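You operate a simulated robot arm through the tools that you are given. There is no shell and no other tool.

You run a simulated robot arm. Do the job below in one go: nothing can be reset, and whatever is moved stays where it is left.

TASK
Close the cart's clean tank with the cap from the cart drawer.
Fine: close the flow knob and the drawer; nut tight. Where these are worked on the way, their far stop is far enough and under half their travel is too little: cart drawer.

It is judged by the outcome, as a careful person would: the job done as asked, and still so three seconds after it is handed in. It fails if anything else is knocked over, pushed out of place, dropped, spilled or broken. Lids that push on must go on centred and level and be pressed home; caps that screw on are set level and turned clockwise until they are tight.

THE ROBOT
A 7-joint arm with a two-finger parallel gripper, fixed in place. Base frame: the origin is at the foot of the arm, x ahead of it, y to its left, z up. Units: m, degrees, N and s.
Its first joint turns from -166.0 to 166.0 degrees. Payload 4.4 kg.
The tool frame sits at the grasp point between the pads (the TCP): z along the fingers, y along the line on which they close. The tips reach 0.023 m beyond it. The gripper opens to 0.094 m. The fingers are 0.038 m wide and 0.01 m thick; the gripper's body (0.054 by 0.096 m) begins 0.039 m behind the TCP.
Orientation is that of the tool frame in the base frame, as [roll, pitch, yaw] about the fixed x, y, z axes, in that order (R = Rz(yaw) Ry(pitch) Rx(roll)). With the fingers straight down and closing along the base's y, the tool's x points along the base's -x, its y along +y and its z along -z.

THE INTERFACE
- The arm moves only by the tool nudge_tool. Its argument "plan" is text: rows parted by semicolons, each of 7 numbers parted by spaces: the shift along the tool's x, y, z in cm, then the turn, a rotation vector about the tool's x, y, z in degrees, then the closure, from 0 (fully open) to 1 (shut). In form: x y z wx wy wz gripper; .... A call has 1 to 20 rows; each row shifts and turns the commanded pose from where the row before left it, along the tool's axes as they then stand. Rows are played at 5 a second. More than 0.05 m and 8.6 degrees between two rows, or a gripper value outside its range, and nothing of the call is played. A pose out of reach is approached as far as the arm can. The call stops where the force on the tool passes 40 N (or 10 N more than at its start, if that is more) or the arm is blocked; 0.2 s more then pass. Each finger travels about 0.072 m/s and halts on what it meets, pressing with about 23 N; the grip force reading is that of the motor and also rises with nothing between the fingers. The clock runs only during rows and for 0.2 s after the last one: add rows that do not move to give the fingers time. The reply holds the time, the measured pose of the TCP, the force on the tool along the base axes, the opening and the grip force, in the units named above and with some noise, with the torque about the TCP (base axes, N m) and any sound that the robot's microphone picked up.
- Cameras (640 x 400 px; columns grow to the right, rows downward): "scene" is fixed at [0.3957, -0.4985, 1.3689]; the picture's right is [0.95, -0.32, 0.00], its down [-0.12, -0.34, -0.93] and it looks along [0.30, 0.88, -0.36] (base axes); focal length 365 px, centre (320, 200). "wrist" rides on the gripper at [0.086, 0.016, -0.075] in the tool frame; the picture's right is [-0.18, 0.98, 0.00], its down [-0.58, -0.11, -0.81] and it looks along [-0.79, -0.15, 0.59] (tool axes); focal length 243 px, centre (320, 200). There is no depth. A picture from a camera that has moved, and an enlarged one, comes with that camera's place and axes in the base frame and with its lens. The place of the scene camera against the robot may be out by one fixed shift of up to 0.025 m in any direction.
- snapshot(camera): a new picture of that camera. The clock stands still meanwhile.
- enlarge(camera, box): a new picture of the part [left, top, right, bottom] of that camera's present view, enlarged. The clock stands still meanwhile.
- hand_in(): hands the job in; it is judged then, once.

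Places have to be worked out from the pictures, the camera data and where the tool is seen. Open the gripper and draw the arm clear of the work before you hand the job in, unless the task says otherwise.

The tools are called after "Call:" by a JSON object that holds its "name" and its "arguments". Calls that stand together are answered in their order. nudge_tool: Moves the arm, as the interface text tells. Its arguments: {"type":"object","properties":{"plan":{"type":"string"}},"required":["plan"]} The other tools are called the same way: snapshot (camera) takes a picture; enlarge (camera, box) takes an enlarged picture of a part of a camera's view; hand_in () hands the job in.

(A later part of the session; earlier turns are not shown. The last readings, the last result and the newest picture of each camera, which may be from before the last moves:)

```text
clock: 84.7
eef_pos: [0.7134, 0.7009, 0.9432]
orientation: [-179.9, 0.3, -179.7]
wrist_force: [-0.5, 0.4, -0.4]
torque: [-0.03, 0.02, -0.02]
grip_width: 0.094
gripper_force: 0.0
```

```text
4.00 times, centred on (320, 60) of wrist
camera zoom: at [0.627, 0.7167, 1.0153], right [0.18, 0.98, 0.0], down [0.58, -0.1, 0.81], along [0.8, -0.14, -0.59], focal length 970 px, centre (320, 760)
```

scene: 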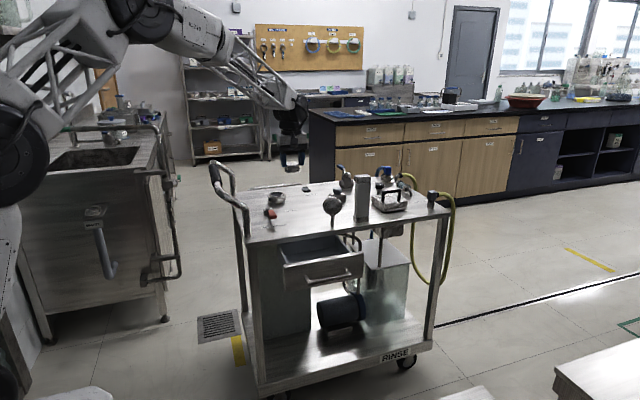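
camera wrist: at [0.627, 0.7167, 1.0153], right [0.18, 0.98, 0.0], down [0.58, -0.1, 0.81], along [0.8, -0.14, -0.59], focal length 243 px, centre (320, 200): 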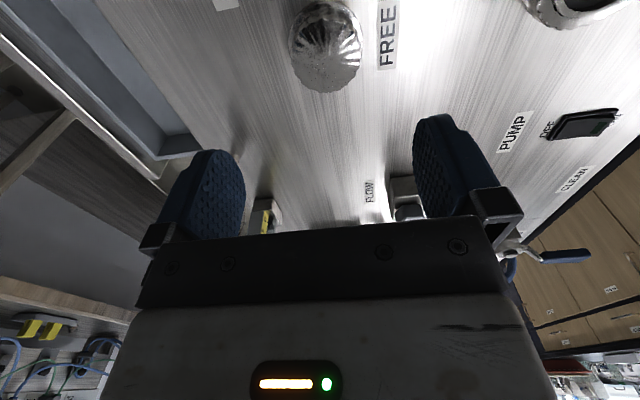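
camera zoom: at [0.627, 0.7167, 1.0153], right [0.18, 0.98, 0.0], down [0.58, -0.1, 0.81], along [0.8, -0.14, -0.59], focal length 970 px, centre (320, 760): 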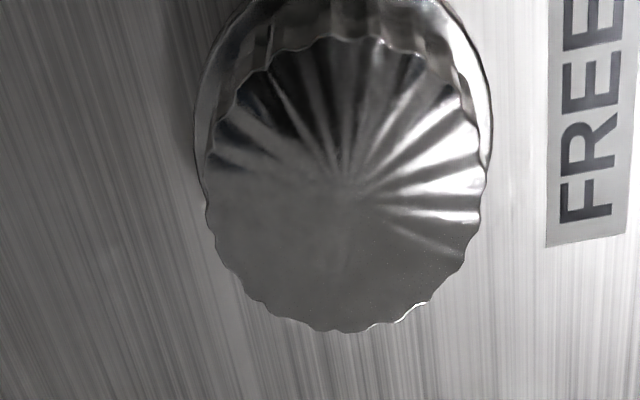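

The cap is nearly centred below. I descend to the same grip height as before and check before closing.

Call:
{"name": "nudge_tool", "arguments": {"plan": "0.2 0.3 3 0 0 0 0; 0 0 3 0 0 0 0; 0 0 2 0 0 0 0; 0 0 1 0 0 0 0; 0 0 0.9 0 0 0 0; 0 0 0.4 0 0 0 0; 0 0 0 0 0 0 0; 0 0 0 0 0 0 0"}}

Call:
{"name": "snapshot", "arguments": {"camera": "wrist"}}

```text
clock: 86.5
eef_pos: [0.7112, 0.7041, 0.8378]
orientation: [-179.9, 0.1, -179.7]
wrist_force: [-0.2, -0.2, 0.1]
torque: [-0.02, -0.01, -0.04]
grip_width: 0.0941
gripper_force: 0.0
```

```text
taken
camera wrist: at [0.6246, 0.721, 0.9104], right [0.18, 0.98, 0.0], down [0.58, -0.1, 0.81], along [0.8, -0.14, -0.59], focal length 243 px, centre (320, 200)
```

wrist: 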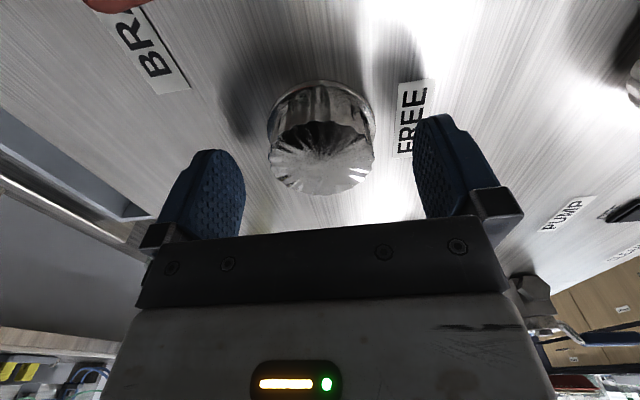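

I enlarge to check centring along x before closing.

Call:
{"name": "enlarge", "arguments": {"camera": "wrist", "box": [240, 70, 400, 210]}}

Call:
{"name": "enlarge", "arguments": {"camera": "scene", "box": [271, 190, 319, 220]}}

```text
2.86 times, centred on (320, 140) of wrist
camera zoom: at [0.6246, 0.721, 0.9104], right [0.18, 0.98, 0.0], down [0.58, -0.1, 0.81], along [0.8, -0.14, -0.59], focal length 693 px, centre (320, 371)
```

zoom: 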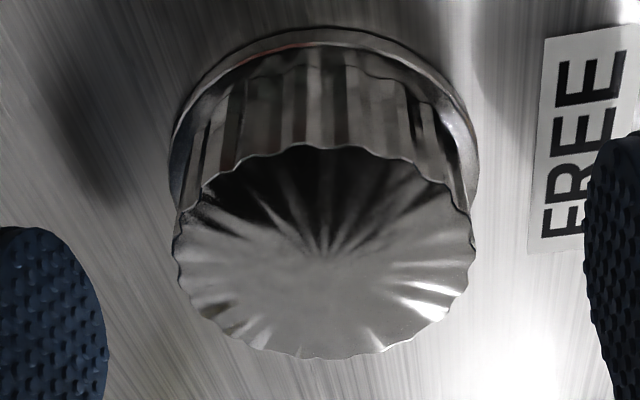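

```text
13.33 times, centred on (295, 205) of scene
camera zoom: at [0.3957, -0.4985, 1.3689], right [0.95, -0.32, 0.0], down [-0.12, -0.34, -0.93], along [0.3, 0.88, -0.36], focal length 4871 px, centre (653, 133)
```

zoom: 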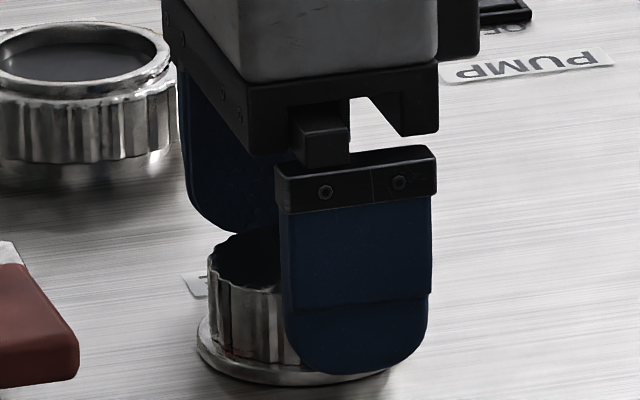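

The fingers straddle the cap well, with the cap 2–3 mm toward -x. I shift by that, lower 4 mm for more overlap, and grip the knob.

Call:
{"name": "nudge_tool", "arguments": {"plan": "0.25 0 0.3 0 0 0 0; 0 0 0 0 0 0 0.2; 0 0 0 0 0 0 0.35; 0 0 0 0 0 0 0.45; 0 0 0 0 0 0 0.55; 0 0 0 0 0 0 0.7; 0 0 0 0 0 0 0.7"}}

Call:
{"name": "enlarge", "arguments": {"camera": "wrist", "box": [240, 70, 400, 210]}}

```text
clock: 88.1
eef_pos: [0.7077, 0.7057, 0.8358]
orientation: [180.0, 0.1, -179.5]
wrist_force: [-0.2, 0.6, 0.2]
torque: [0.1, 0.04, 0.01]
grip_width: 0.052
gripper_force: 22.9
```

```text
2.86 times, centred on (320, 140) of wrist
camera zoom: at [0.6223, 0.7209, 0.9075], right [0.18, 0.98, 0.0], down [0.58, -0.1, 0.81], along [0.8, -0.14, -0.59], focal length 693 px, centre (320, 371)
```

zoom: 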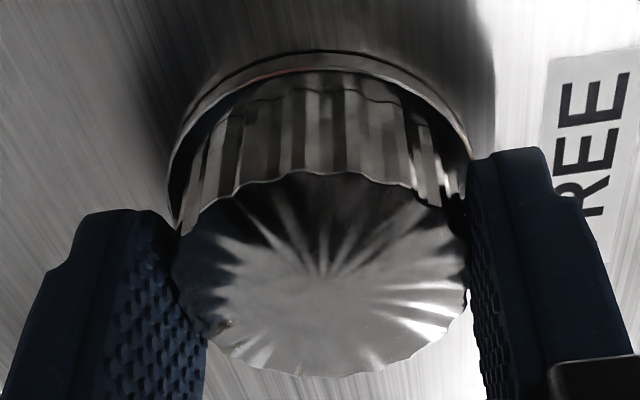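

The knob is gripped at 5.2 cm again. I lift 8 cm and carry it over the neck axis.

Call:
{"name": "nudge_tool", "arguments": {"plan": "0 0 -1 0 0 0 0.7; 0 0 -3 0 0 0 0.7; 0 0 -4 0 0 0 0.7; 0.57 4.2 0 0 0 0 0.7; 0.57 4.2 0 0 0 0 0.7; 0.57 4.2 0 0 0 0 0.7; 0.57 4.2 0 0 0 0 0.7; 0 0 0 0 0 0 0.7; 0 0 0 0 0 0 0.7"}}

Call:
{"name": "snapshot", "arguments": {"camera": "wrist"}}

Call:
{"name": "enlarge", "arguments": {"camera": "scene", "box": [254, 175, 302, 205]}}

```text
clock: 90.1
eef_pos: [0.685, 0.8722, 0.9138]
orientation: [-179.8, 0.2, -179.5]
wrist_force: [0.4, -0.7, -1.7]
torque: [0.0, 0.01, 0.01]
grip_width: 0.0521
gripper_force: 22.6
```

```text
taken
camera wrist: at [0.5983, 0.8884, 0.9865], right [0.18, 0.98, 0.0], down [0.58, -0.1, 0.81], along [0.8, -0.14, -0.59], focal length 243 px, centre (320, 200)
```

wrist: 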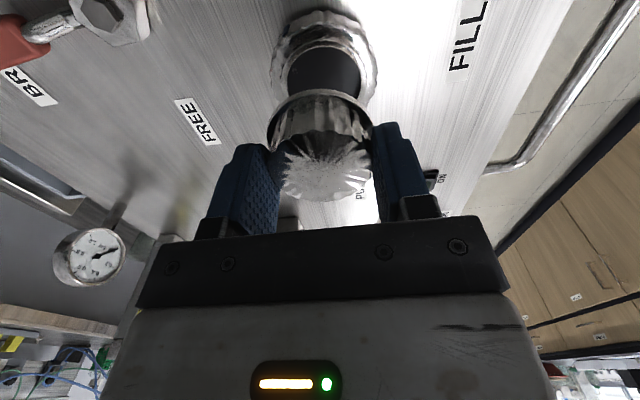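

```text
13.33 times, centred on (278, 190) of scene
camera zoom: at [0.3957, -0.4985, 1.3689], right [0.95, -0.32, 0.0], down [-0.12, -0.34, -0.93], along [0.3, 0.88, -0.36], focal length 4871 px, centre (880, 333)
```

zoom: 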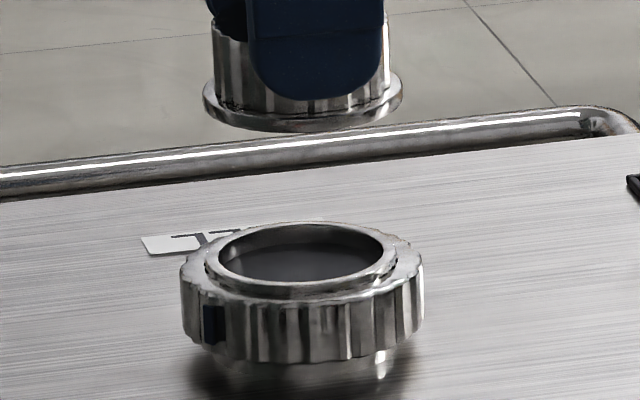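

The scene view shows the cap about 2 mm to the right of the neck axis. I enlarge the wrist view to judge both directions.

Call:
{"name": "enlarge", "arguments": {"camera": "wrist", "box": [256, 0, 384, 100]}}

Call:
{"name": "enlarge", "arguments": {"camera": "wrist", "box": [256, 80, 384, 210]}}

```text
4.00 times, centred on (320, 50) of wrist
camera zoom: at [0.5983, 0.8884, 0.9865], right [0.18, 0.98, 0.0], down [0.58, -0.1, 0.81], along [0.8, -0.14, -0.59], focal length 970 px, centre (320, 800)
```

zoom: 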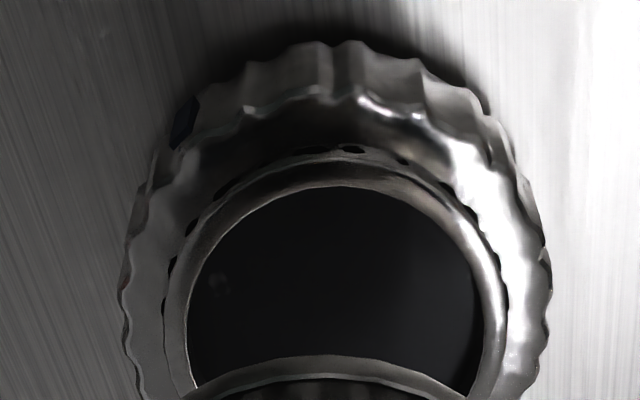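

```text
3.08 times, centred on (320, 145) of wrist
camera zoom: at [0.5983, 0.8884, 0.9865], right [0.18, 0.98, 0.0], down [0.58, -0.1, 0.81], along [0.8, -0.14, -0.59], focal length 746 px, centre (320, 369)
```

zoom: 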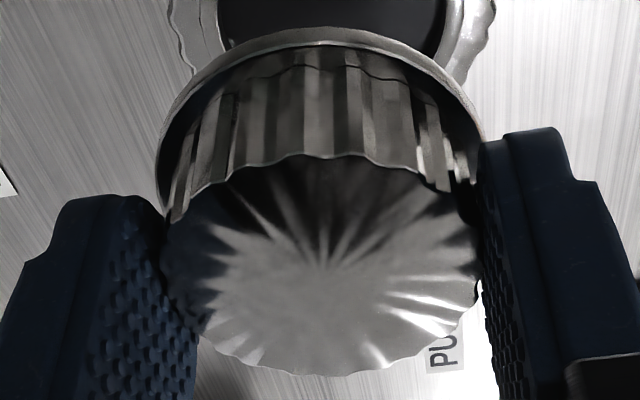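

Wrist view puts the neck about 3 mm further in +y, and the scene view about 1 mm in -x. I apply these and lower to just above the rim, then look again.

Call:
{"name": "nudge_tool", "arguments": {"plan": "0.08 0.25 1 0 0 0 0.7; 0 0 1 0 0 0 0.7; 0 0 1 0 0 0 0.7; 0 0 0.5 0 0 0 0.7; 0 0 0 0 0 0 0.7; 0 0 0 0 0 0 0.7"}}

Call:
{"name": "enlarge", "arguments": {"camera": "scene", "box": [260, 182, 296, 206]}}

Call:
{"name": "enlarge", "arguments": {"camera": "wrist", "box": [240, 30, 400, 180]}}

```text
clock: 91.5
eef_pos: [0.6841, 0.8734, 0.8797]
orientation: [-180.0, 0.1, -179.6]
wrist_force: [-0.5, 1.1, -0.6]
torque: [0.0, -0.03, 0.0]
grip_width: 0.0518
gripper_force: 22.7
```

```text
16.00 times, centred on (278, 194) of scene
camera zoom: at [0.3957, -0.4985, 1.3689], right [0.95, -0.32, 0.0], down [-0.12, -0.34, -0.93], along [0.3, 0.88, -0.36], focal length 5845 px, centre (992, 296)
```

zoom: 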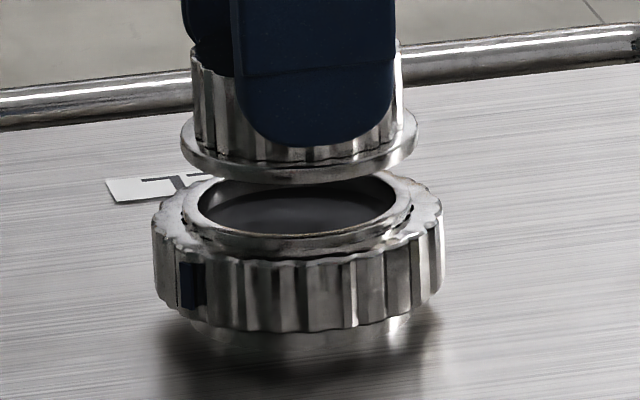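

```text
2.67 times, centred on (320, 105) of wrist
camera zoom: at [0.5972, 0.8903, 0.952], right [0.18, 0.98, 0.0], down [0.58, -0.1, 0.81], along [0.8, -0.14, -0.59], focal length 647 px, centre (320, 453)
```

zoom: 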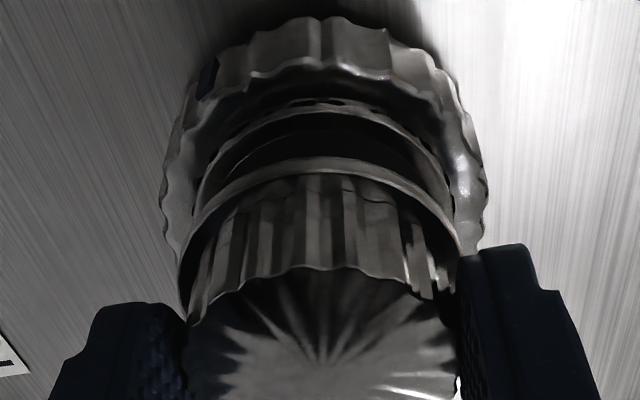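

Alignment is within about 1 mm, and the flange is about 1.4 cm above the rim. I trim y by 1 mm and lower in small steps.

Call:
{"name": "nudge_tool", "arguments": {"plan": "0.04 0.1 0.4 0 0 0 0.7; 0 0 0.4 0 0 0 0.7; 0 0 0.2 0 0 0 0.7; 0 0 0 0 0 0 0.7; 0 0 0 0 0 0 0.7"}}

Call:
{"name": "enlarge", "arguments": {"camera": "scene", "box": [260, 182, 296, 206]}}

Call:
{"name": "enlarge", "arguments": {"camera": "wrist", "box": [240, 30, 400, 180]}}

```text
clock: 92.7
eef_pos: [0.6829, 0.8773, 0.8695]
orientation: [-179.9, 0.1, -179.6]
wrist_force: [-0.1, 0.2, -0.5]
torque: [-0.02, -0.01, 0.01]
grip_width: 0.0522
gripper_force: 23.5
```

```text
16.00 times, centred on (278, 194) of scene
camera zoom: at [0.3957, -0.4985, 1.3689], right [0.95, -0.32, 0.0], down [-0.12, -0.34, -0.93], along [0.3, 0.88, -0.36], focal length 5845 px, centre (992, 296)
```

zoom: 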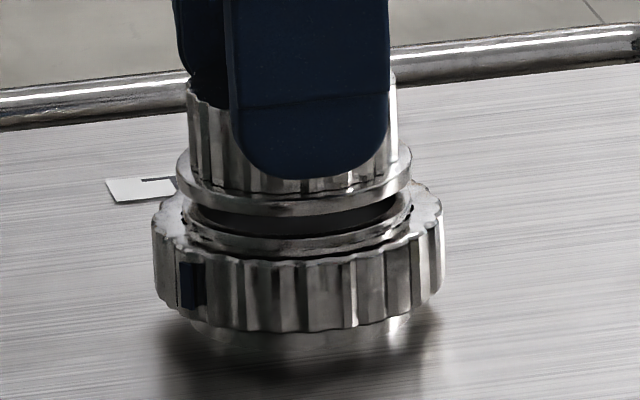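

```text
2.67 times, centred on (320, 105) of wrist
camera zoom: at [0.5961, 0.8926, 0.9428], right [0.18, 0.98, 0.0], down [0.58, -0.1, 0.81], along [0.8, -0.14, -0.59], focal length 647 px, centre (320, 453)
```

zoom: 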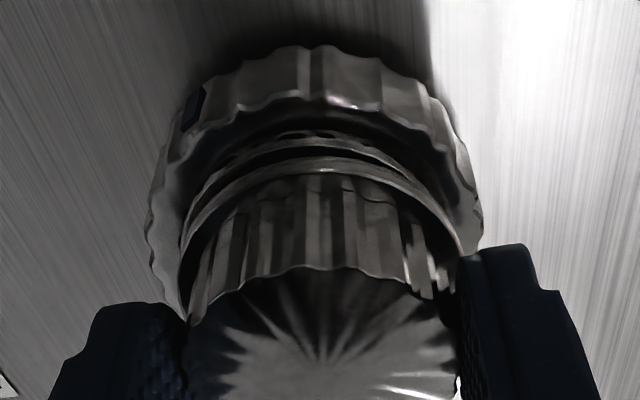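

The offset is now about +1 mm in y and -0.6 mm in x. I trim back slightly and continue down until contact.

Call:
{"name": "nudge_tool", "arguments": {"plan": "-0.05 -0.1 0.1 0 0 0 0.7; 0 0 0.1 0 0 0 0.7; 0 0 0 0 0 0 0.7; 0 0 0 0 0 0 0.7"}}

Call:
{"name": "enlarge", "arguments": {"camera": "scene", "box": [260, 182, 296, 206]}}

Call:
{"name": "enlarge", "arguments": {"camera": "wrist", "box": [240, 30, 400, 180]}}

```text
clock: 93.7
eef_pos: [0.6845, 0.875, 0.8682]
orientation: [-179.9, 0.2, -179.5]
wrist_force: [1.0, -0.9, -0.8]
torque: [-0.04, 0.03, 0.0]
grip_width: 0.0519
gripper_force: 22.7
```

```text
16.00 times, centred on (278, 194) of scene
camera zoom: at [0.3957, -0.4985, 1.3689], right [0.95, -0.32, 0.0], down [-0.12, -0.34, -0.93], along [0.3, 0.88, -0.36], focal length 5845 px, centre (992, 296)
```

zoom: 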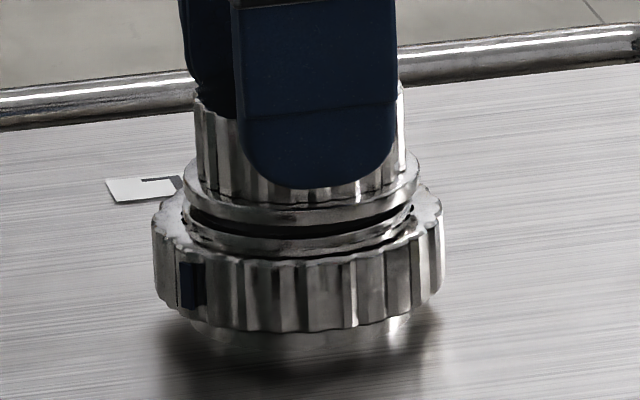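

```text
2.67 times, centred on (320, 105) of wrist
camera zoom: at [0.5976, 0.8914, 0.9405], right [0.18, 0.98, 0.0], down [0.58, -0.1, 0.81], along [0.8, -0.14, -0.59], focal length 647 px, centre (320, 453)
```

zoom: 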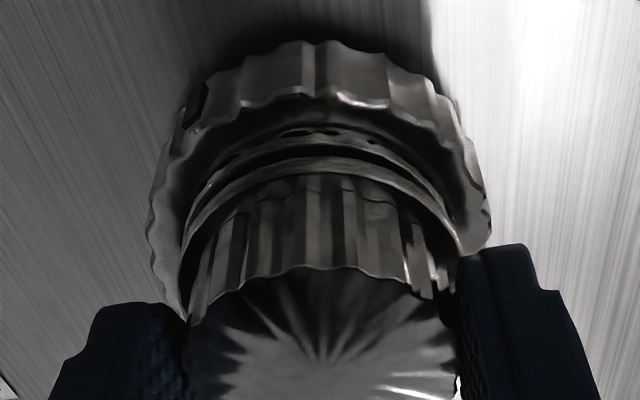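

y is aligned; x is about +1 mm off. I trim x and go down in 1–2 mm steps to contact.

Call:
{"name": "nudge_tool", "arguments": {"plan": "0.08 0 0.1 0 0 0 0.7; 0 0 0.1 0 0 0 0.7; 0 0 0 0 0 0 0.7; 0 0 0 0 0 0 0.7"}}

Call:
{"name": "enlarge", "arguments": {"camera": "scene", "box": [260, 182, 296, 206]}}

Call:
{"name": "enlarge", "arguments": {"camera": "wrist", "box": [240, 30, 400, 180]}}

```text
clock: 94.7
eef_pos: [0.683, 0.8747, 0.866]
orientation: [-179.9, 0.1, -179.7]
wrist_force: [-0.5, 0.6, -0.5]
torque: [-0.03, 0.01, 0.0]
grip_width: 0.0517
gripper_force: 23.0
```

```text
16.00 times, centred on (278, 194) of scene
camera zoom: at [0.3957, -0.4985, 1.3689], right [0.95, -0.32, 0.0], down [-0.12, -0.34, -0.93], along [0.3, 0.88, -0.36], focal length 5845 px, centre (992, 296)
```

zoom: 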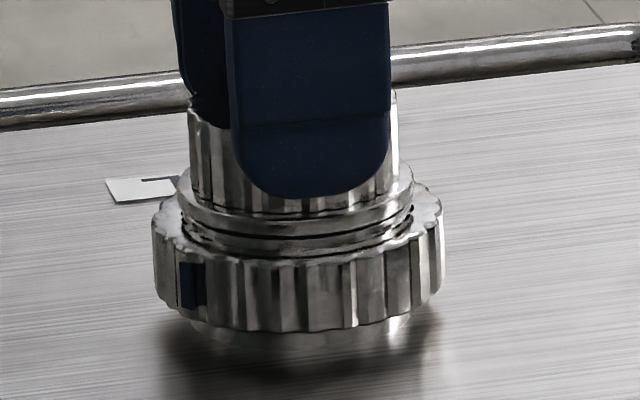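

```text
2.67 times, centred on (320, 105) of wrist
camera zoom: at [0.5958, 0.891, 0.9383], right [0.18, 0.98, 0.0], down [0.58, -0.1, 0.81], along [0.8, -0.14, -0.59], focal length 647 px, centre (320, 453)
```

zoom: 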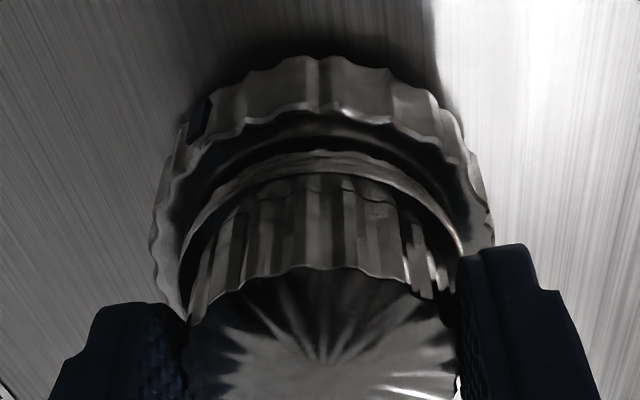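

Now aligned to about half a millimetre and almost touching. I lower until the force shows contact.

Call:
{"name": "nudge_tool", "arguments": {"plan": "0 0.03 0.1 0 0 0 0.7; 0 0 0.1 0 0 0 0.7; 0 0 0.1 0 0 0 0.7; 0 0 0 0 0 0 0.7"}}

Call:
{"name": "enlarge", "arguments": {"camera": "scene", "box": [260, 182, 296, 206]}}

```text
clock: 95.7
eef_pos: [0.6845, 0.8762, 0.8652]
orientation: [180.0, 0.3, -179.6]
wrist_force: [-4.3, 6.0, 18.0]
torque: [0.01, 0.03, 0.01]
grip_width: 0.0519
gripper_force: 23.0
```

```text
16.00 times, centred on (278, 194) of scene
camera zoom: at [0.3957, -0.4985, 1.3689], right [0.95, -0.32, 0.0], down [-0.12, -0.34, -0.93], along [0.3, 0.88, -0.36], focal length 5845 px, centre (992, 296)
```

zoom: 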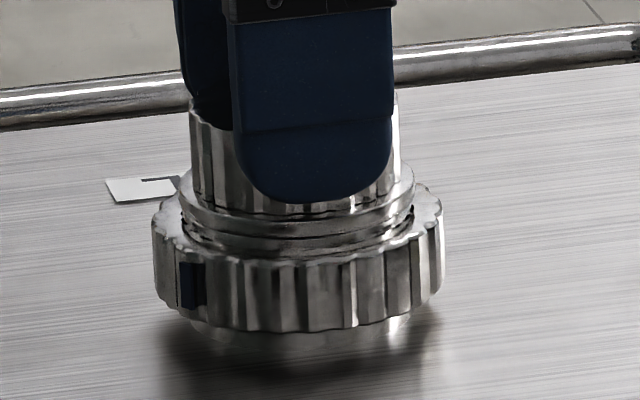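

The cap has landed on the rim (18 N), centred. I press a little more to be sure it is home.

Call:
{"name": "nudge_tool", "arguments": {"plan": "0 0 0.08 0 0 0 0.7; 0 0 0.08 0 0 0 0.7; 0 0 0 0 0 0 0.7"}}

```text
clock: 96.5
eef_pos: [0.6832, 0.8767, 0.8616]
orientation: [180.0, 0.2, -179.6]
wrist_force: [1.8, 5.8, 16.5]
torque: [0.2, -0.08, 0.0]
grip_width: 0.0519
gripper_force: 22.4
```

The tool moved down about 3.5 mm at the same force; I check whether the cap sank or the fingers slipped.

Call:
{"name": "enlarge", "arguments": {"camera": "scene", "box": [260, 182, 296, 206]}}

Call:
{"name": "enlarge", "arguments": {"camera": "wrist", "box": [240, 30, 400, 210]}}

```text
16.00 times, centred on (278, 194) of scene
camera zoom: at [0.3957, -0.4985, 1.3689], right [0.95, -0.32, 0.0], down [-0.12, -0.34, -0.93], along [0.3, 0.88, -0.36], focal length 5845 px, centre (992, 296)
```

zoom: 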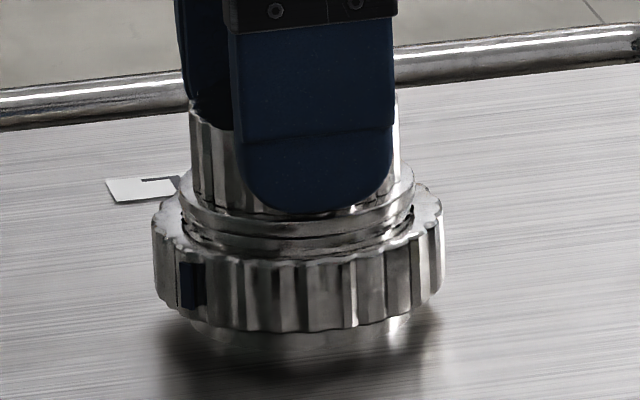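

```text
2.22 times, centred on (320, 120) of wrist
camera zoom: at [0.5967, 0.8917, 0.9341], right [0.18, 0.98, 0.0], down [0.58, -0.1, 0.81], along [0.8, -0.14, -0.59], focal length 539 px, centre (320, 378)
```

zoom: 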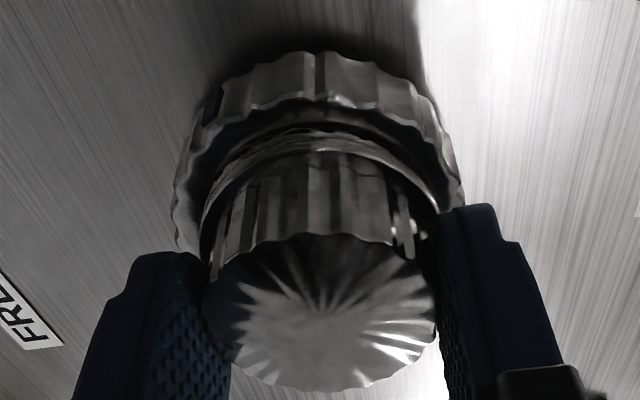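

The cap is seated squarely on the rim and only the fingers slid. I release gently and rise, then check the seating.

Call:
{"name": "nudge_tool", "arguments": {"plan": "0 0 -0.15 0 0 0 0.7; 0 0 0 0 0 0 0.5; 0 0 0 0 0 0 0.4; 0 0 0 0 0 0 0.2; 0 0 0 0 0 0 0; 0 0 0 0 0 0 0; 0 0 -2 0 0 0 0; 0 0 -4 0 0 0 0; 0 0 -4 0 0 0 0; 0 0 0 0 0 0 0; 0 0 0 0 0 0 0"}}

Call:
{"name": "enlarge", "arguments": {"camera": "scene", "box": [260, 182, 296, 206]}}

Call:
{"name": "enlarge", "arguments": {"camera": "wrist", "box": [256, 10, 384, 110]}}

```text
clock: 98.9
eef_pos: [0.6816, 0.8765, 0.9622]
orientation: [-179.9, 0.2, -179.6]
wrist_force: [0.5, -0.9, 0.7]
torque: [0.02, -0.02, 0.0]
grip_width: 0.0938
gripper_force: 0.1
```

```text
16.00 times, centred on (278, 194) of scene
camera zoom: at [0.3957, -0.4985, 1.3689], right [0.95, -0.32, 0.0], down [-0.12, -0.34, -0.93], along [0.3, 0.88, -0.36], focal length 5845 px, centre (992, 296)
```

zoom: 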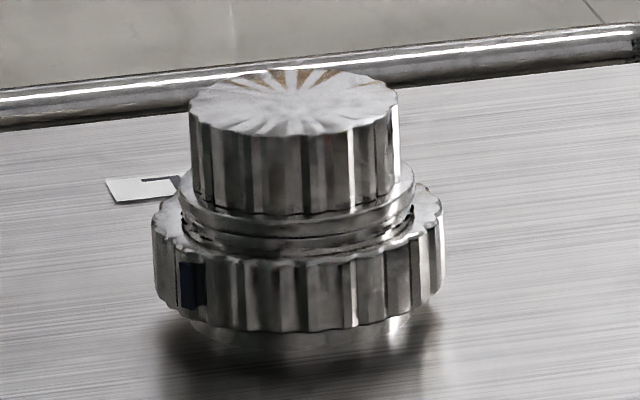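

```text
4.00 times, centred on (320, 60) of wrist
camera zoom: at [0.5952, 0.8922, 1.0344], right [0.18, 0.98, 0.0], down [0.58, -0.1, 0.81], along [0.8, -0.14, -0.59], focal length 970 px, centre (320, 760)
```

zoom: 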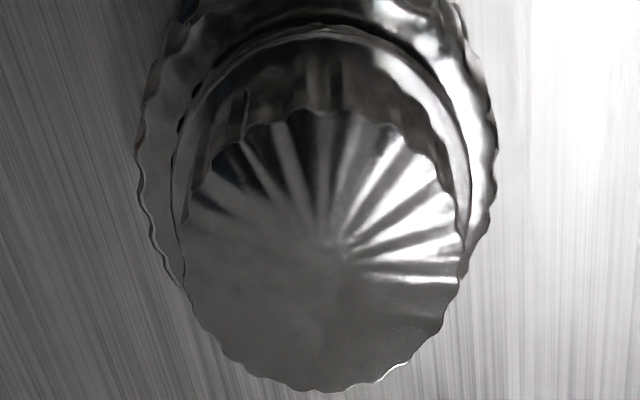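

The cap is level and concentric, just like the OUT fitting. I now rotate the open gripper counter-clockwise at this height to wind up for tightening the nut clockwise.

Call:
{"name": "nudge_tool", "arguments": {"plan": "0 0 0 0 0 -8.5 0; 0 0 0 0 0 -8.5 0; 0 0 0 0 0 -8.5 0; 0 0 0 0 0 -8.5 0; 0 0 0 0 0 -8.5 0; 0 0 0 0 0 -8.5 0; 0 0 0 0 0 -8.5 0; 0 0 0 0 0 -8.5 0; 0 0 0 0 0 -8.5 0; 0 0 0 0 0 -8.5 0; 0 0 0 0 0 -8.5 0; 0 0 0 0 0 -8.5 0; 0 0 0 0 0 -8.5 0; 0 0 0 0 0 -8.5 0; 0 0 0 0 0 -8.5 0; 0 0 0 0 0 -8.5 0; 0 0 0 0 0 -8.5 0; 0 0 0 0 0 0 0; 0 0 0 0 0 0 0"}}

Call:
{"name": "snapshot", "arguments": {"camera": "wrist"}}

Call:
{"name": "snapshot", "arguments": {"camera": "scene"}}

```text
clock: 102.9
eef_pos: [0.6824, 0.8757, 0.9636]
orientation: [-179.9, -0.1, -35.0]
wrist_force: [0.1, 0.7, 0.3]
torque: [0.01, -0.03, 0.0]
grip_width: 0.0937
gripper_force: 0.2
```

```text
taken
camera wrist: at [0.7433, 0.8138, 1.0362], right [-0.72, -0.7, 0.0], down [-0.42, 0.42, 0.8], along [-0.56, 0.58, -0.59], focal length 243 px, centre (320, 200)
```

wrist: 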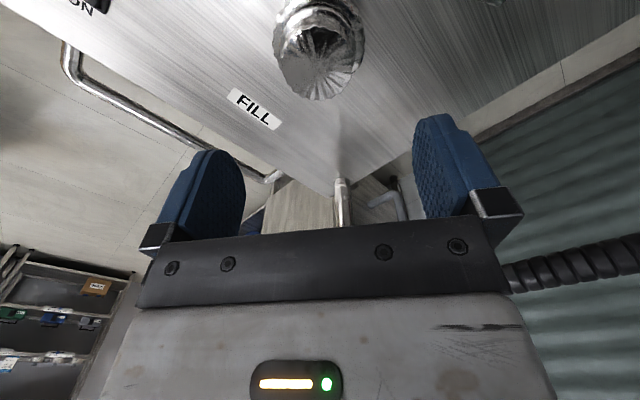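

```text
taken
```

scene: 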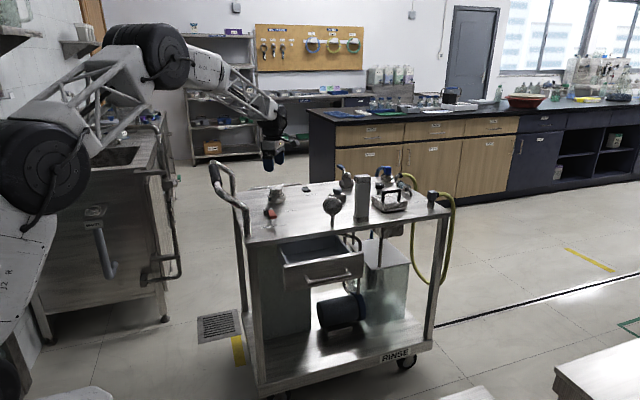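

Yaw -35° is reachable. I lower the open gripper around the nut; its palm should clear the cap's top by about 1 cm.

Call:
{"name": "nudge_tool", "arguments": {"plan": "0.2 0 3 0 0 0 0; 0 0 3 0 0 0 0; 0 0 3 0 0 0 0; 0 0 2 0 0 0 0; 0 0 1 0 0 0 0; 0 0 0.6 0 0 0 0; 0 0 0.4 0 0 0 0; 0 0 0 0 0 0 0; 0 0 0 0 0 0 0"}}

Call:
{"name": "enlarge", "arguments": {"camera": "scene", "box": [254, 178, 302, 208]}}

Call:
{"name": "snapshot", "arguments": {"camera": "wrist"}}

```text
clock: 104.9
eef_pos: [0.6839, 0.8744, 0.8331]
orientation: [-179.9, -0.1, -35.1]
wrist_force: [-0.3, 0.2, -0.4]
torque: [-0.01, -0.04, 0.0]
grip_width: 0.0939
gripper_force: 0.1
```

```text
13.33 times, centred on (278, 193) of scene
camera zoom: at [0.3957, -0.4985, 1.3689], right [0.95, -0.32, 0.0], down [-0.12, -0.34, -0.93], along [0.3, 0.88, -0.36], focal length 4871 px, centre (880, 293)
```

zoom: 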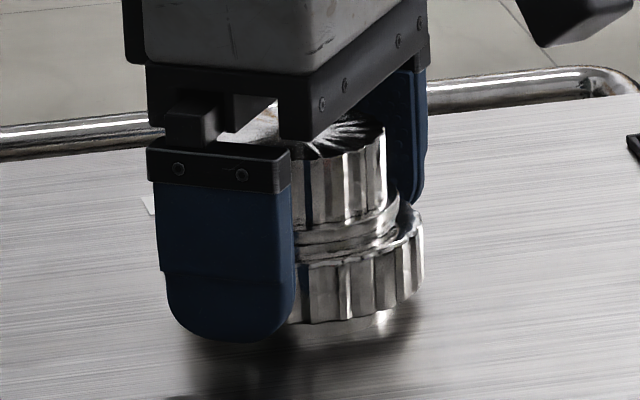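

```text
taken
camera wrist: at [0.7456, 0.8119, 0.9054], right [-0.72, -0.7, 0.0], down [-0.42, 0.42, 0.8], along [-0.56, 0.58, -0.59], focal length 243 px, centre (320, 200)
```

wrist: 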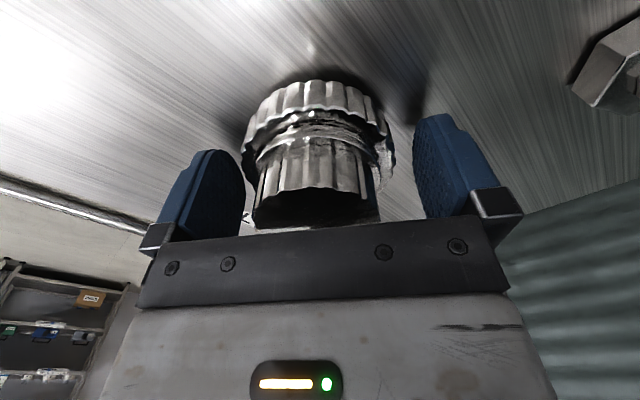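

The nut is centred between the fingers and the palm clears the cap. I close on the nut and turn clockwise.

Call:
{"name": "nudge_tool", "arguments": {"plan": "0 0 0 0 0 0 0.12; 0 0 0 0 0 0 0.2; 0 0 0 0 0 0 0.25; 0 0 0 0 0 0 0.3; 0 0 0 0 0 0 0.35"}}

```text
clock: 106.1
eef_pos: [0.6853, 0.8747, 0.8323]
orientation: [-179.9, -0.2, -35.1]
wrist_force: [16.1, 27.7, -9.0]
torque: [0.34, -0.1, -0.02]
grip_width: 0.0719
gripper_force: 45.3
```

There is a 32 N side load along the closing line; I shift 0.8 mm to relieve it and start turning clockwise.

Call:
{"name": "nudge_tool", "arguments": {"plan": "0 -0.08 0 0 0 0 0.35; 0 0 0 0 0 0 0.35; 0 0 0 0 0 4 0.35; 0 0 0 0 0 4 0.35; 0 0 0 0 0 4 0.35; 0 0 0 0 0 4 0.35; 0 0 0 0 0 0 0.35"}}

Call:
{"name": "enlarge", "arguments": {"camera": "scene", "box": [254, 178, 302, 208]}}

```text
clock: 107.7
eef_pos: [0.6849, 0.8762, 0.832]
orientation: [-179.9, -0.2, -51.1]
wrist_force: [-20.0, 14.9, -6.7]
torque: [-0.48, 0.4, -0.07]
grip_width: 0.0719
gripper_force: 45.0
```

```text
13.33 times, centred on (278, 193) of scene
camera zoom: at [0.3957, -0.4985, 1.3689], right [0.95, -0.32, 0.0], down [-0.12, -0.34, -0.93], along [0.3, 0.88, -0.36], focal length 4871 px, centre (880, 293)
```

zoom: 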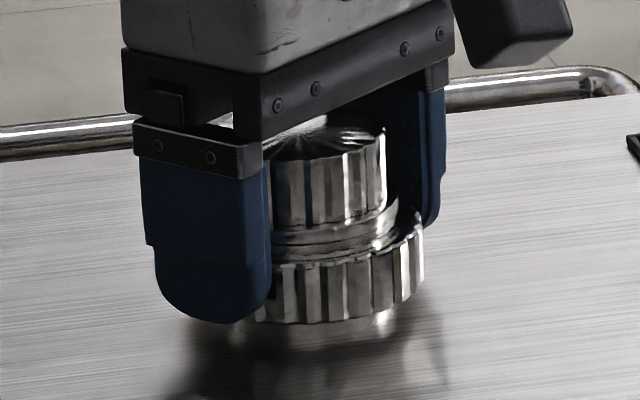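

It turns freely, with no torque yet. I trim the tool centre against the side load and keep turning.

Call:
{"name": "nudge_tool", "arguments": {"plan": "-0.06 0.02 0 0 0 0 0.35; 0 0 0 0 0 5 0.35; 0 0 0 0 0 5 0.35; 0 0 0 0 0 5 0.35; 0 0 0 0 0 5 0.35; 0 0 0 0 0 5 0.35; 0 0 0 0 0 5 0.35; 0 0 0 0 0 0 0.35"}}

Call:
{"name": "enlarge", "arguments": {"camera": "scene", "box": [254, 178, 302, 208]}}

```text
clock: 109.5
eef_pos: [0.6847, 0.8743, 0.8318]
orientation: [-179.9, -0.1, -81.2]
wrist_force: [-9.3, -0.1, -24.2]
torque: [-0.7, 0.42, -0.06]
grip_width: 0.072
gripper_force: 44.7
```

```text
13.33 times, centred on (278, 193) of scene
camera zoom: at [0.3957, -0.4985, 1.3689], right [0.95, -0.32, 0.0], down [-0.12, -0.34, -0.93], along [0.3, 0.88, -0.36], focal length 4871 px, centre (880, 293)
```

zoom: 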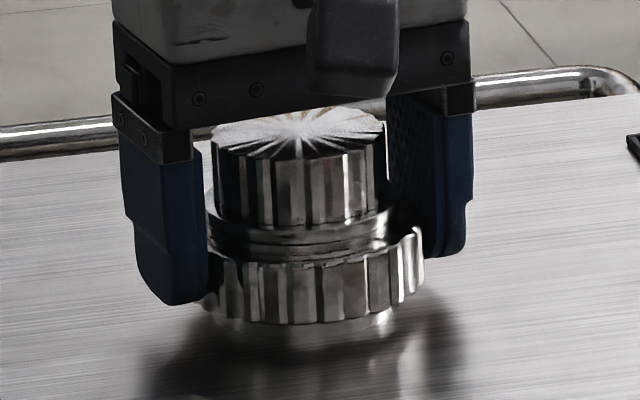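

Torque is still nil, but the nut is drawing the fingers down (-24 N): it descends as it is turned clockwise. I follow it down slightly as I keep turning.

Call:
{"name": "nudge_tool", "arguments": {"plan": "0 0 0.08 0 0 0 0.35; 0 0 0.01 0 0 5 0.35; 0 0 0.01 0 0 5 0.35; 0 0 0.01 0 0 5 0.35; 0 0 0.01 0 0 5 0.35; 0 0 0.01 0 0 5 0.35; 0 0 0.01 0 0 5 0.35; 0 0 0 0 0 0 0.35"}}

Call:
{"name": "enlarge", "arguments": {"camera": "scene", "box": [254, 178, 302, 208]}}

```text
clock: 111.3
eef_pos: [0.6856, 0.8745, 0.8311]
orientation: [-179.8, 0.1, -111.2]
wrist_force: [-7.9, -15.6, -4.7]
torque: [-0.12, 0.39, -0.06]
grip_width: 0.0721
gripper_force: 45.4
```

```text
13.33 times, centred on (278, 193) of scene
camera zoom: at [0.3957, -0.4985, 1.3689], right [0.95, -0.32, 0.0], down [-0.12, -0.34, -0.93], along [0.3, 0.88, -0.36], focal length 4871 px, centre (880, 293)
```

zoom: 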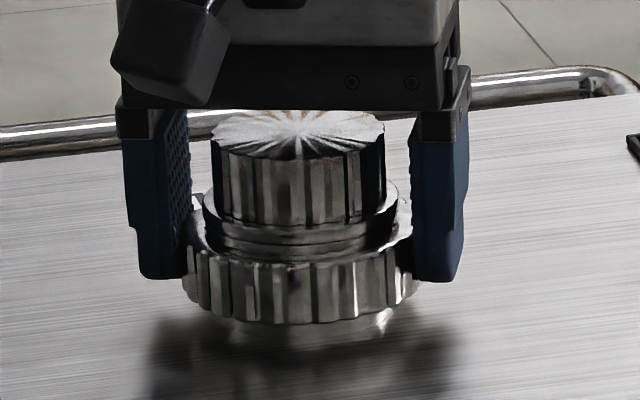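

76° turned with no resistance yet. I continue clockwise.

Call:
{"name": "nudge_tool", "arguments": {"plan": "0 0 0.01 0 0 5 0.35; 0 0 0.01 0 0 5 0.35; 0 0 0.01 0 0 5 0.35; 0 0 0.01 0 0 5 0.35; 0 0 0.01 0 0 5 0.35; 0 0 0.01 0 0 5 0.35; 0 0 0.01 0 0 5 0.35; 0 0 0 0 0 0 0.35"}}

Call:
{"name": "enlarge", "arguments": {"camera": "scene", "box": [254, 178, 302, 208]}}

```text
clock: 113.0
eef_pos: [0.6855, 0.8764, 0.8329]
orientation: [-179.8, 0.2, -146.1]
wrist_force: [-2.6, -9.2, 5.8]
torque: [-0.76, 1.08, 0.06]
grip_width: 0.0722
gripper_force: 44.8
stopped in row 8: the force on the tool passed its limit at 40 N (the readings are from after the stop); the commanded pose is now the measured one
```

```text
13.33 times, centred on (278, 193) of scene
camera zoom: at [0.3957, -0.4985, 1.3689], right [0.95, -0.32, 0.0], down [-0.12, -0.34, -0.93], along [0.3, 0.88, -0.36], focal length 4871 px, centre (880, 293)
```

zoom: 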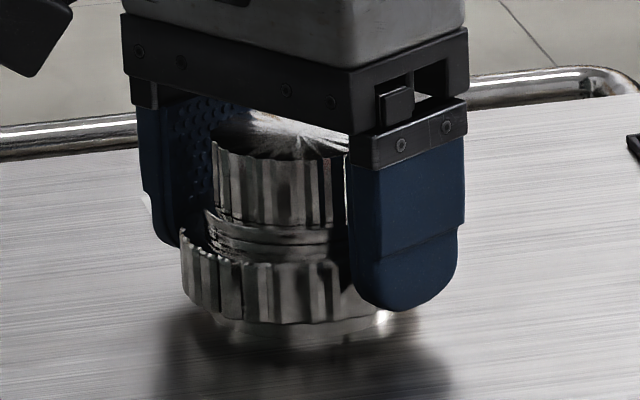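

The stop came from side load, not torque. With the load relieved, I continue clockwise.

Call:
{"name": "nudge_tool", "arguments": {"plan": "0 0 0 0 0 5 0.35; 0 0 0 0 0 5 0.35; 0 0 0 0 0 5 0.35; 0 0 0 0 0 5 0.35; 0 0 0 0 0 5 0.35; 0 0 0 0 0 5 0.35; 0 0 0 0 0 0 0.35"}}

```text
clock: 114.6
eef_pos: [0.6869, 0.8742, 0.8296]
orientation: [-179.9, 0.2, -176.2]
wrist_force: [8.4, -26.8, -1.8]
torque: [-0.12, -0.07, 0.27]
grip_width: 0.0729
gripper_force: 45.0
```

I relieve the side load again and continue past -176°.

Call:
{"name": "nudge_tool", "arguments": {"plan": "-0.02 -0.06 0 0 0 0 0.35; 0 0 0 0 0 5 0.35; 0 0 0 0 0 5 0.35; 0 0 0 0 0 5 0.35; 0 0 0 0 0 5 0.35; 0 0 0 0 0 0 0.35"}}

Call:
{"name": "enlarge", "arguments": {"camera": "scene", "box": [254, 178, 302, 208]}}

Call:
{"name": "snapshot", "arguments": {"camera": "wrist"}}

```text
clock: 116.0
eef_pos: [0.6875, 0.8739, 0.8309]
orientation: [179.9, 0.2, 163.8]
wrist_force: [-0.9, -17.8, 0.3]
torque: [-0.93, -0.07, 0.87]
grip_width: 0.0738
gripper_force: 45.0
```

```text
13.33 times, centred on (278, 193) of scene
camera zoom: at [0.3957, -0.4985, 1.3689], right [0.95, -0.32, 0.0], down [-0.12, -0.34, -0.93], along [0.3, 0.88, -0.36], focal length 4871 px, centre (880, 293)
```

zoom: 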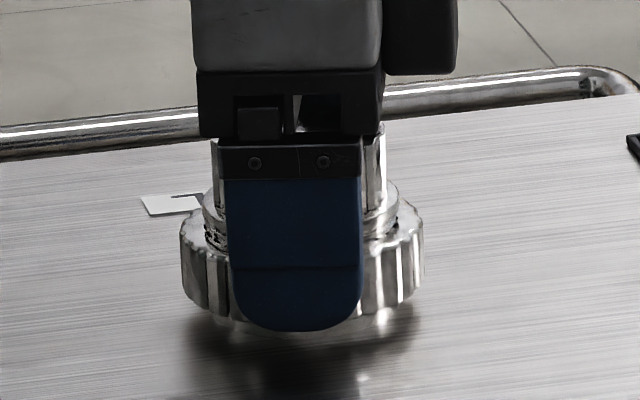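

```text
taken
camera wrist: at [0.6078, 0.9145, 0.9045], right [0.45, 0.89, 0.0], down [0.52, -0.27, 0.81], along [0.72, -0.36, -0.59], focal length 243 px, centre (320, 200)
```

wrist: 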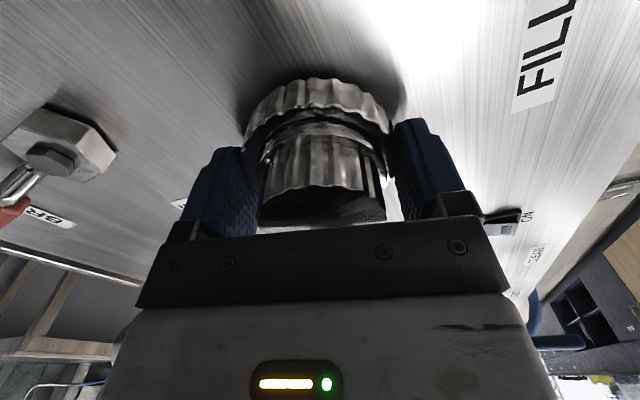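

Torque has risen to 0.9 N·m. I turn a little further to see whether this is the tight stop.

Call:
{"name": "nudge_tool", "arguments": {"plan": "0 0 0 0 0 3 0.4; 0 0 0 0 0 3 0.4; 0 0 0 0 0 3 0.4; 0 0 0 0 0 0 0.4"}}

Call:
{"name": "enlarge", "arguments": {"camera": "wrist", "box": [220, 60, 420, 230]}}

```text
clock: 117.0
eef_pos: [0.6867, 0.874, 0.832]
orientation: [-180.0, 0.2, 154.8]
wrist_force: [-3.3, -29.0, -4.7]
torque: [-0.49, 0.16, 0.33]
grip_width: 0.0723
gripper_force: 45.2
```

```text
2.35 times, centred on (320, 145) of wrist
camera zoom: at [0.6146, 0.9263, 0.9045], right [0.58, 0.81, 0.0], down [0.48, -0.34, 0.81], along [0.66, -0.47, -0.59], focal length 571 px, centre (320, 329)
```

zoom: 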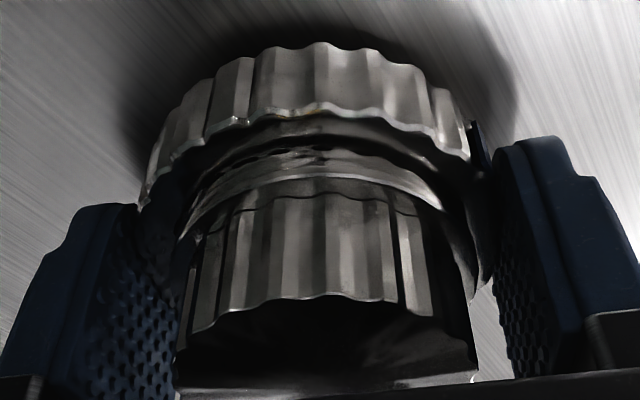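

The fingers ratcheted over a rib. From the dark mark, the nut has turned about 130° clockwise; I turn another 15° to see whether the mark still moves.

Call:
{"name": "nudge_tool", "arguments": {"plan": "0 -0.05 0 0 0 3 0.5; 0 0 0 0 0 3 0.5; 0 0 0 0 0 3 0.5; 0 0 0 0 0 3 0.5; 0 0 0 0 0 3 0.5; 0 0 0 0 0 0 0.5"}}

Call:
{"name": "enlarge", "arguments": {"camera": "wrist", "box": [220, 60, 420, 230]}}

```text
clock: 118.4
eef_pos: [0.687, 0.874, 0.8333]
orientation: [179.8, 0.0, 139.9]
wrist_force: [-12.5, -30.8, 4.9]
torque: [-0.85, 0.43, 1.13]
grip_width: 0.0738
gripper_force: 44.6
```

```text
2.35 times, centred on (320, 145) of wrist
camera zoom: at [0.6301, 0.9426, 0.9053], right [0.77, 0.63, 0.0], down [0.37, -0.46, 0.81], along [0.51, -0.62, -0.59], focal length 571 px, centre (320, 329)
```

zoom: 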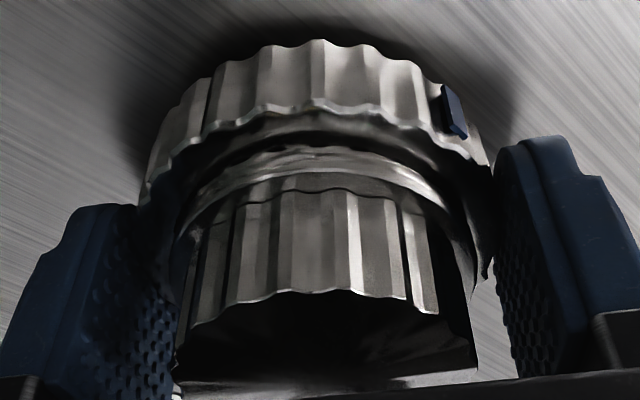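

The mark stayed put (about 80° azimuth) while the gripper turned 15°: the nut is at its tight stop. To be sure, I re-grip with full closure, wound back, and torque it once more.

Call:
{"name": "nudge_tool", "arguments": {"plan": "0 0 0 0 0 -3 0.4; 0 0 0 0 0 0 0.2; 0 0 0 0 0 0 0; 0 0 0 0 0 0 0; 0 0 0 0 0 -8 0; 0 0 0 0 0 -8 0; 0 0 0 0 0 -8 0; 0 0 0 0 0 -8 0; 0 0 0 0 0 -8 0; 0 0 0 0 0 -8 0; 0 0 0 0 0 -8 0; 0 0 0 0 0 0 0; 0 0 0 0 0 0 0"}}

Call:
{"name": "snapshot", "arguments": {"camera": "wrist"}}

Call:
{"name": "enlarge", "arguments": {"camera": "scene", "box": [254, 178, 302, 208]}}

```text
clock: 121.2
eef_pos: [0.6868, 0.8739, 0.8312]
orientation: [-179.9, 0.2, -161.0]
wrist_force: [-0.7, 0.9, -0.1]
torque: [-0.02, -0.02, 0.01]
grip_width: 0.0939
gripper_force: 0.0
```

```text
taken
camera wrist: at [0.5991, 0.8617, 0.9045], right [-0.15, 0.99, 0.0], down [0.58, 0.09, 0.81], along [0.8, 0.12, -0.59], focal length 243 px, centre (320, 200)
```

wrist: 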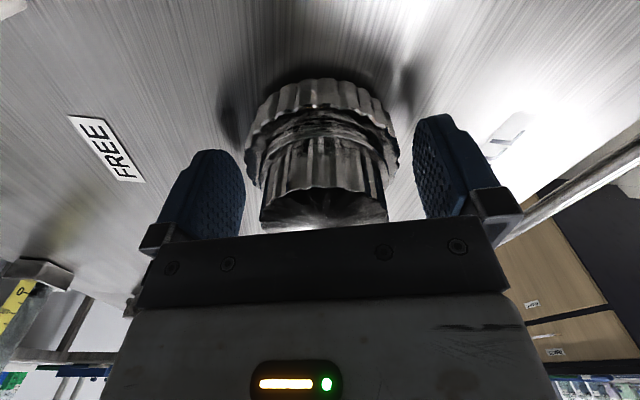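

```text
13.33 times, centred on (278, 193) of scene
camera zoom: at [0.3957, -0.4985, 1.3689], right [0.95, -0.32, 0.0], down [-0.12, -0.34, -0.93], along [0.3, 0.88, -0.36], focal length 4871 px, centre (880, 293)
```

zoom: 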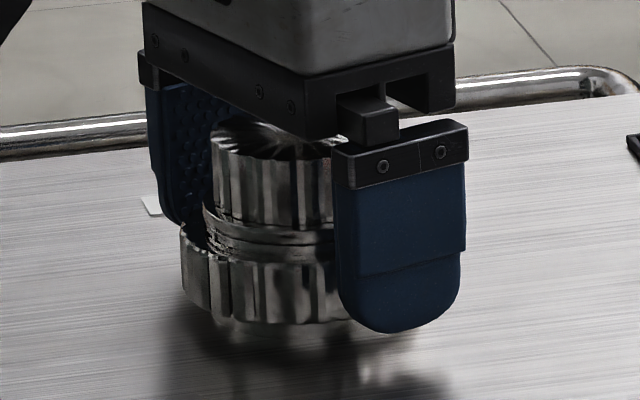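

Centred again; I close fully and torque clockwise.

Call:
{"name": "nudge_tool", "arguments": {"plan": "0 0 0 0 0 0 0.15; 0 0 0 0 0 0 0.25; 0 0 0 0 0 0 0.5; 0 0 0 0 0 0 1; 0 0 0 0 0 0 1"}}

Call:
{"name": "nudge_tool", "arguments": {"plan": "0 0 0 0 0 2 1; 0 0 0 0 0 2 1; 0 0 0 0 0 2 1; 0 0 0 0 0 2 1; 0 0 0 0 0 2 1; 0 0 0 0 0 2 1; 0 0 0 0 0 0 1"}}

```text
clock: 122.4
eef_pos: [0.6859, 0.8759, 0.8321]
orientation: [-179.9, 0.2, -161.0]
wrist_force: [-6.8, 27.5, -4.9]
torque: [1.35, -0.09, 0.0]
grip_width: 0.0737
gripper_force: 45.2
```

```text
clock: 124.0
eef_pos: [0.6856, 0.8746, 0.8319]
orientation: [-179.9, 0.4, -173.0]
wrist_force: [-6.5, 13.9, 1.8]
torque: [0.4, 0.34, 0.77]
grip_width: 0.0733
gripper_force: 45.0
```

Call:
{"name": "nudge_tool", "arguments": {"plan": "0 0 0 0 0 2 1; 0 0 0 0 0 2 1; 0 0 0 0 0 2 1; 0 0 0 0 0 2 1; 0 0 0 0 0 0 1"}}

Call:
{"name": "enlarge", "arguments": {"camera": "wrist", "box": [220, 60, 420, 230]}}

```text
clock: 125.2
eef_pos: [0.6849, 0.8742, 0.8312]
orientation: [-180.0, 0.2, 178.9]
wrist_force: [-10.3, 26.0, -7.6]
torque: [0.21, -0.45, 1.78]
grip_width: 0.0721
gripper_force: 45.2
```

```text
2.35 times, centred on (320, 145) of wrist
camera zoom: at [0.5985, 0.893, 0.9044], right [0.2, 0.98, 0.0], down [0.58, -0.12, 0.81], along [0.79, -0.16, -0.59], focal length 571 px, centre (320, 329)
```

zoom: 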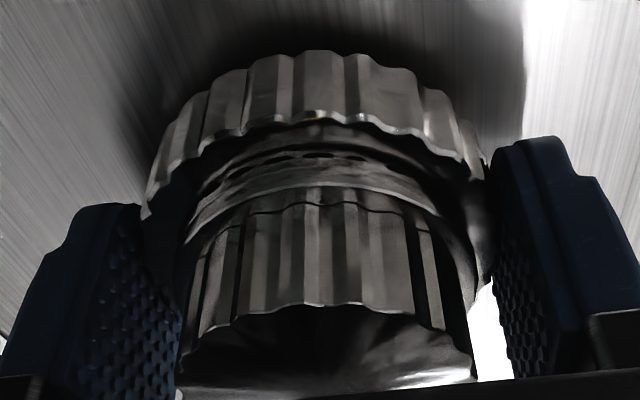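

Torque reached 1.8 N·m, the same as at the loose stop: the nut is tight. I relax, open, and rise straight up, then check the cap and nut.

Call:
{"name": "nudge_tool", "arguments": {"plan": "0 0 0 0 0 -3 0.5; 0 0 0 0 0 0 0.2; 0 0 0 0 0 0 0; 0 0 0 0 0 0 0; 0 0 0 0 0 0 0; 0 0 -2 0 0 0 0; 0 0 -3 0 0 0 0; 0 0 -4 0 0 0 0; 0 0 -4 0 0 0 0; 0 0 0 0 0 0 0; 0 0 0 0 0 0 0"}}

Call:
{"name": "enlarge", "arguments": {"camera": "scene", "box": [260, 182, 296, 206]}}

Call:
{"name": "enlarge", "arguments": {"camera": "wrist", "box": [256, 0, 384, 110]}}

```text
clock: 127.6
eef_pos: [0.6867, 0.8743, 0.96]
orientation: [180.0, 0.2, -178.1]
wrist_force: [0.5, 0.2, 0.6]
torque: [0.01, 0.01, 0.0]
grip_width: 0.0938
gripper_force: 0.0
```

```text
16.00 times, centred on (278, 194) of scene
camera zoom: at [0.3957, -0.4985, 1.3689], right [0.95, -0.32, 0.0], down [-0.12, -0.34, -0.93], along [0.3, 0.88, -0.36], focal length 5845 px, centre (992, 296)
```

zoom: 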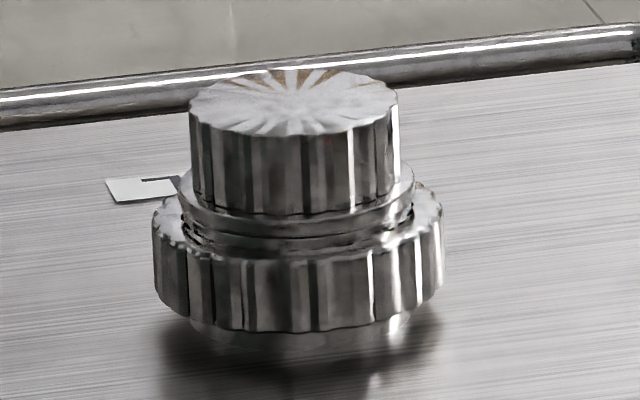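

```text
3.64 times, centred on (320, 55) of wrist
camera zoom: at [0.5989, 0.8887, 1.033], right [0.15, 0.99, 0.0], down [0.58, -0.09, 0.81], along [0.8, -0.12, -0.59], focal length 882 px, centre (320, 727)
```

zoom: 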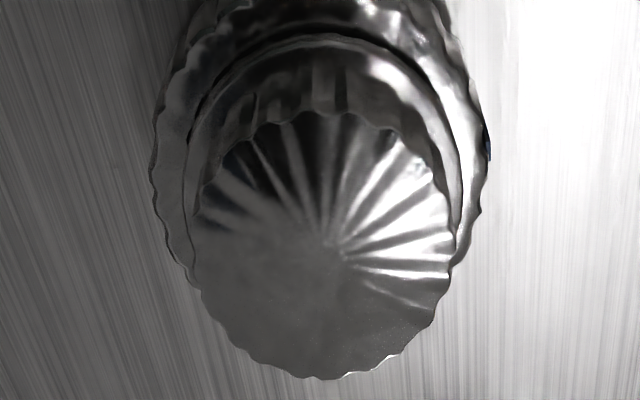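

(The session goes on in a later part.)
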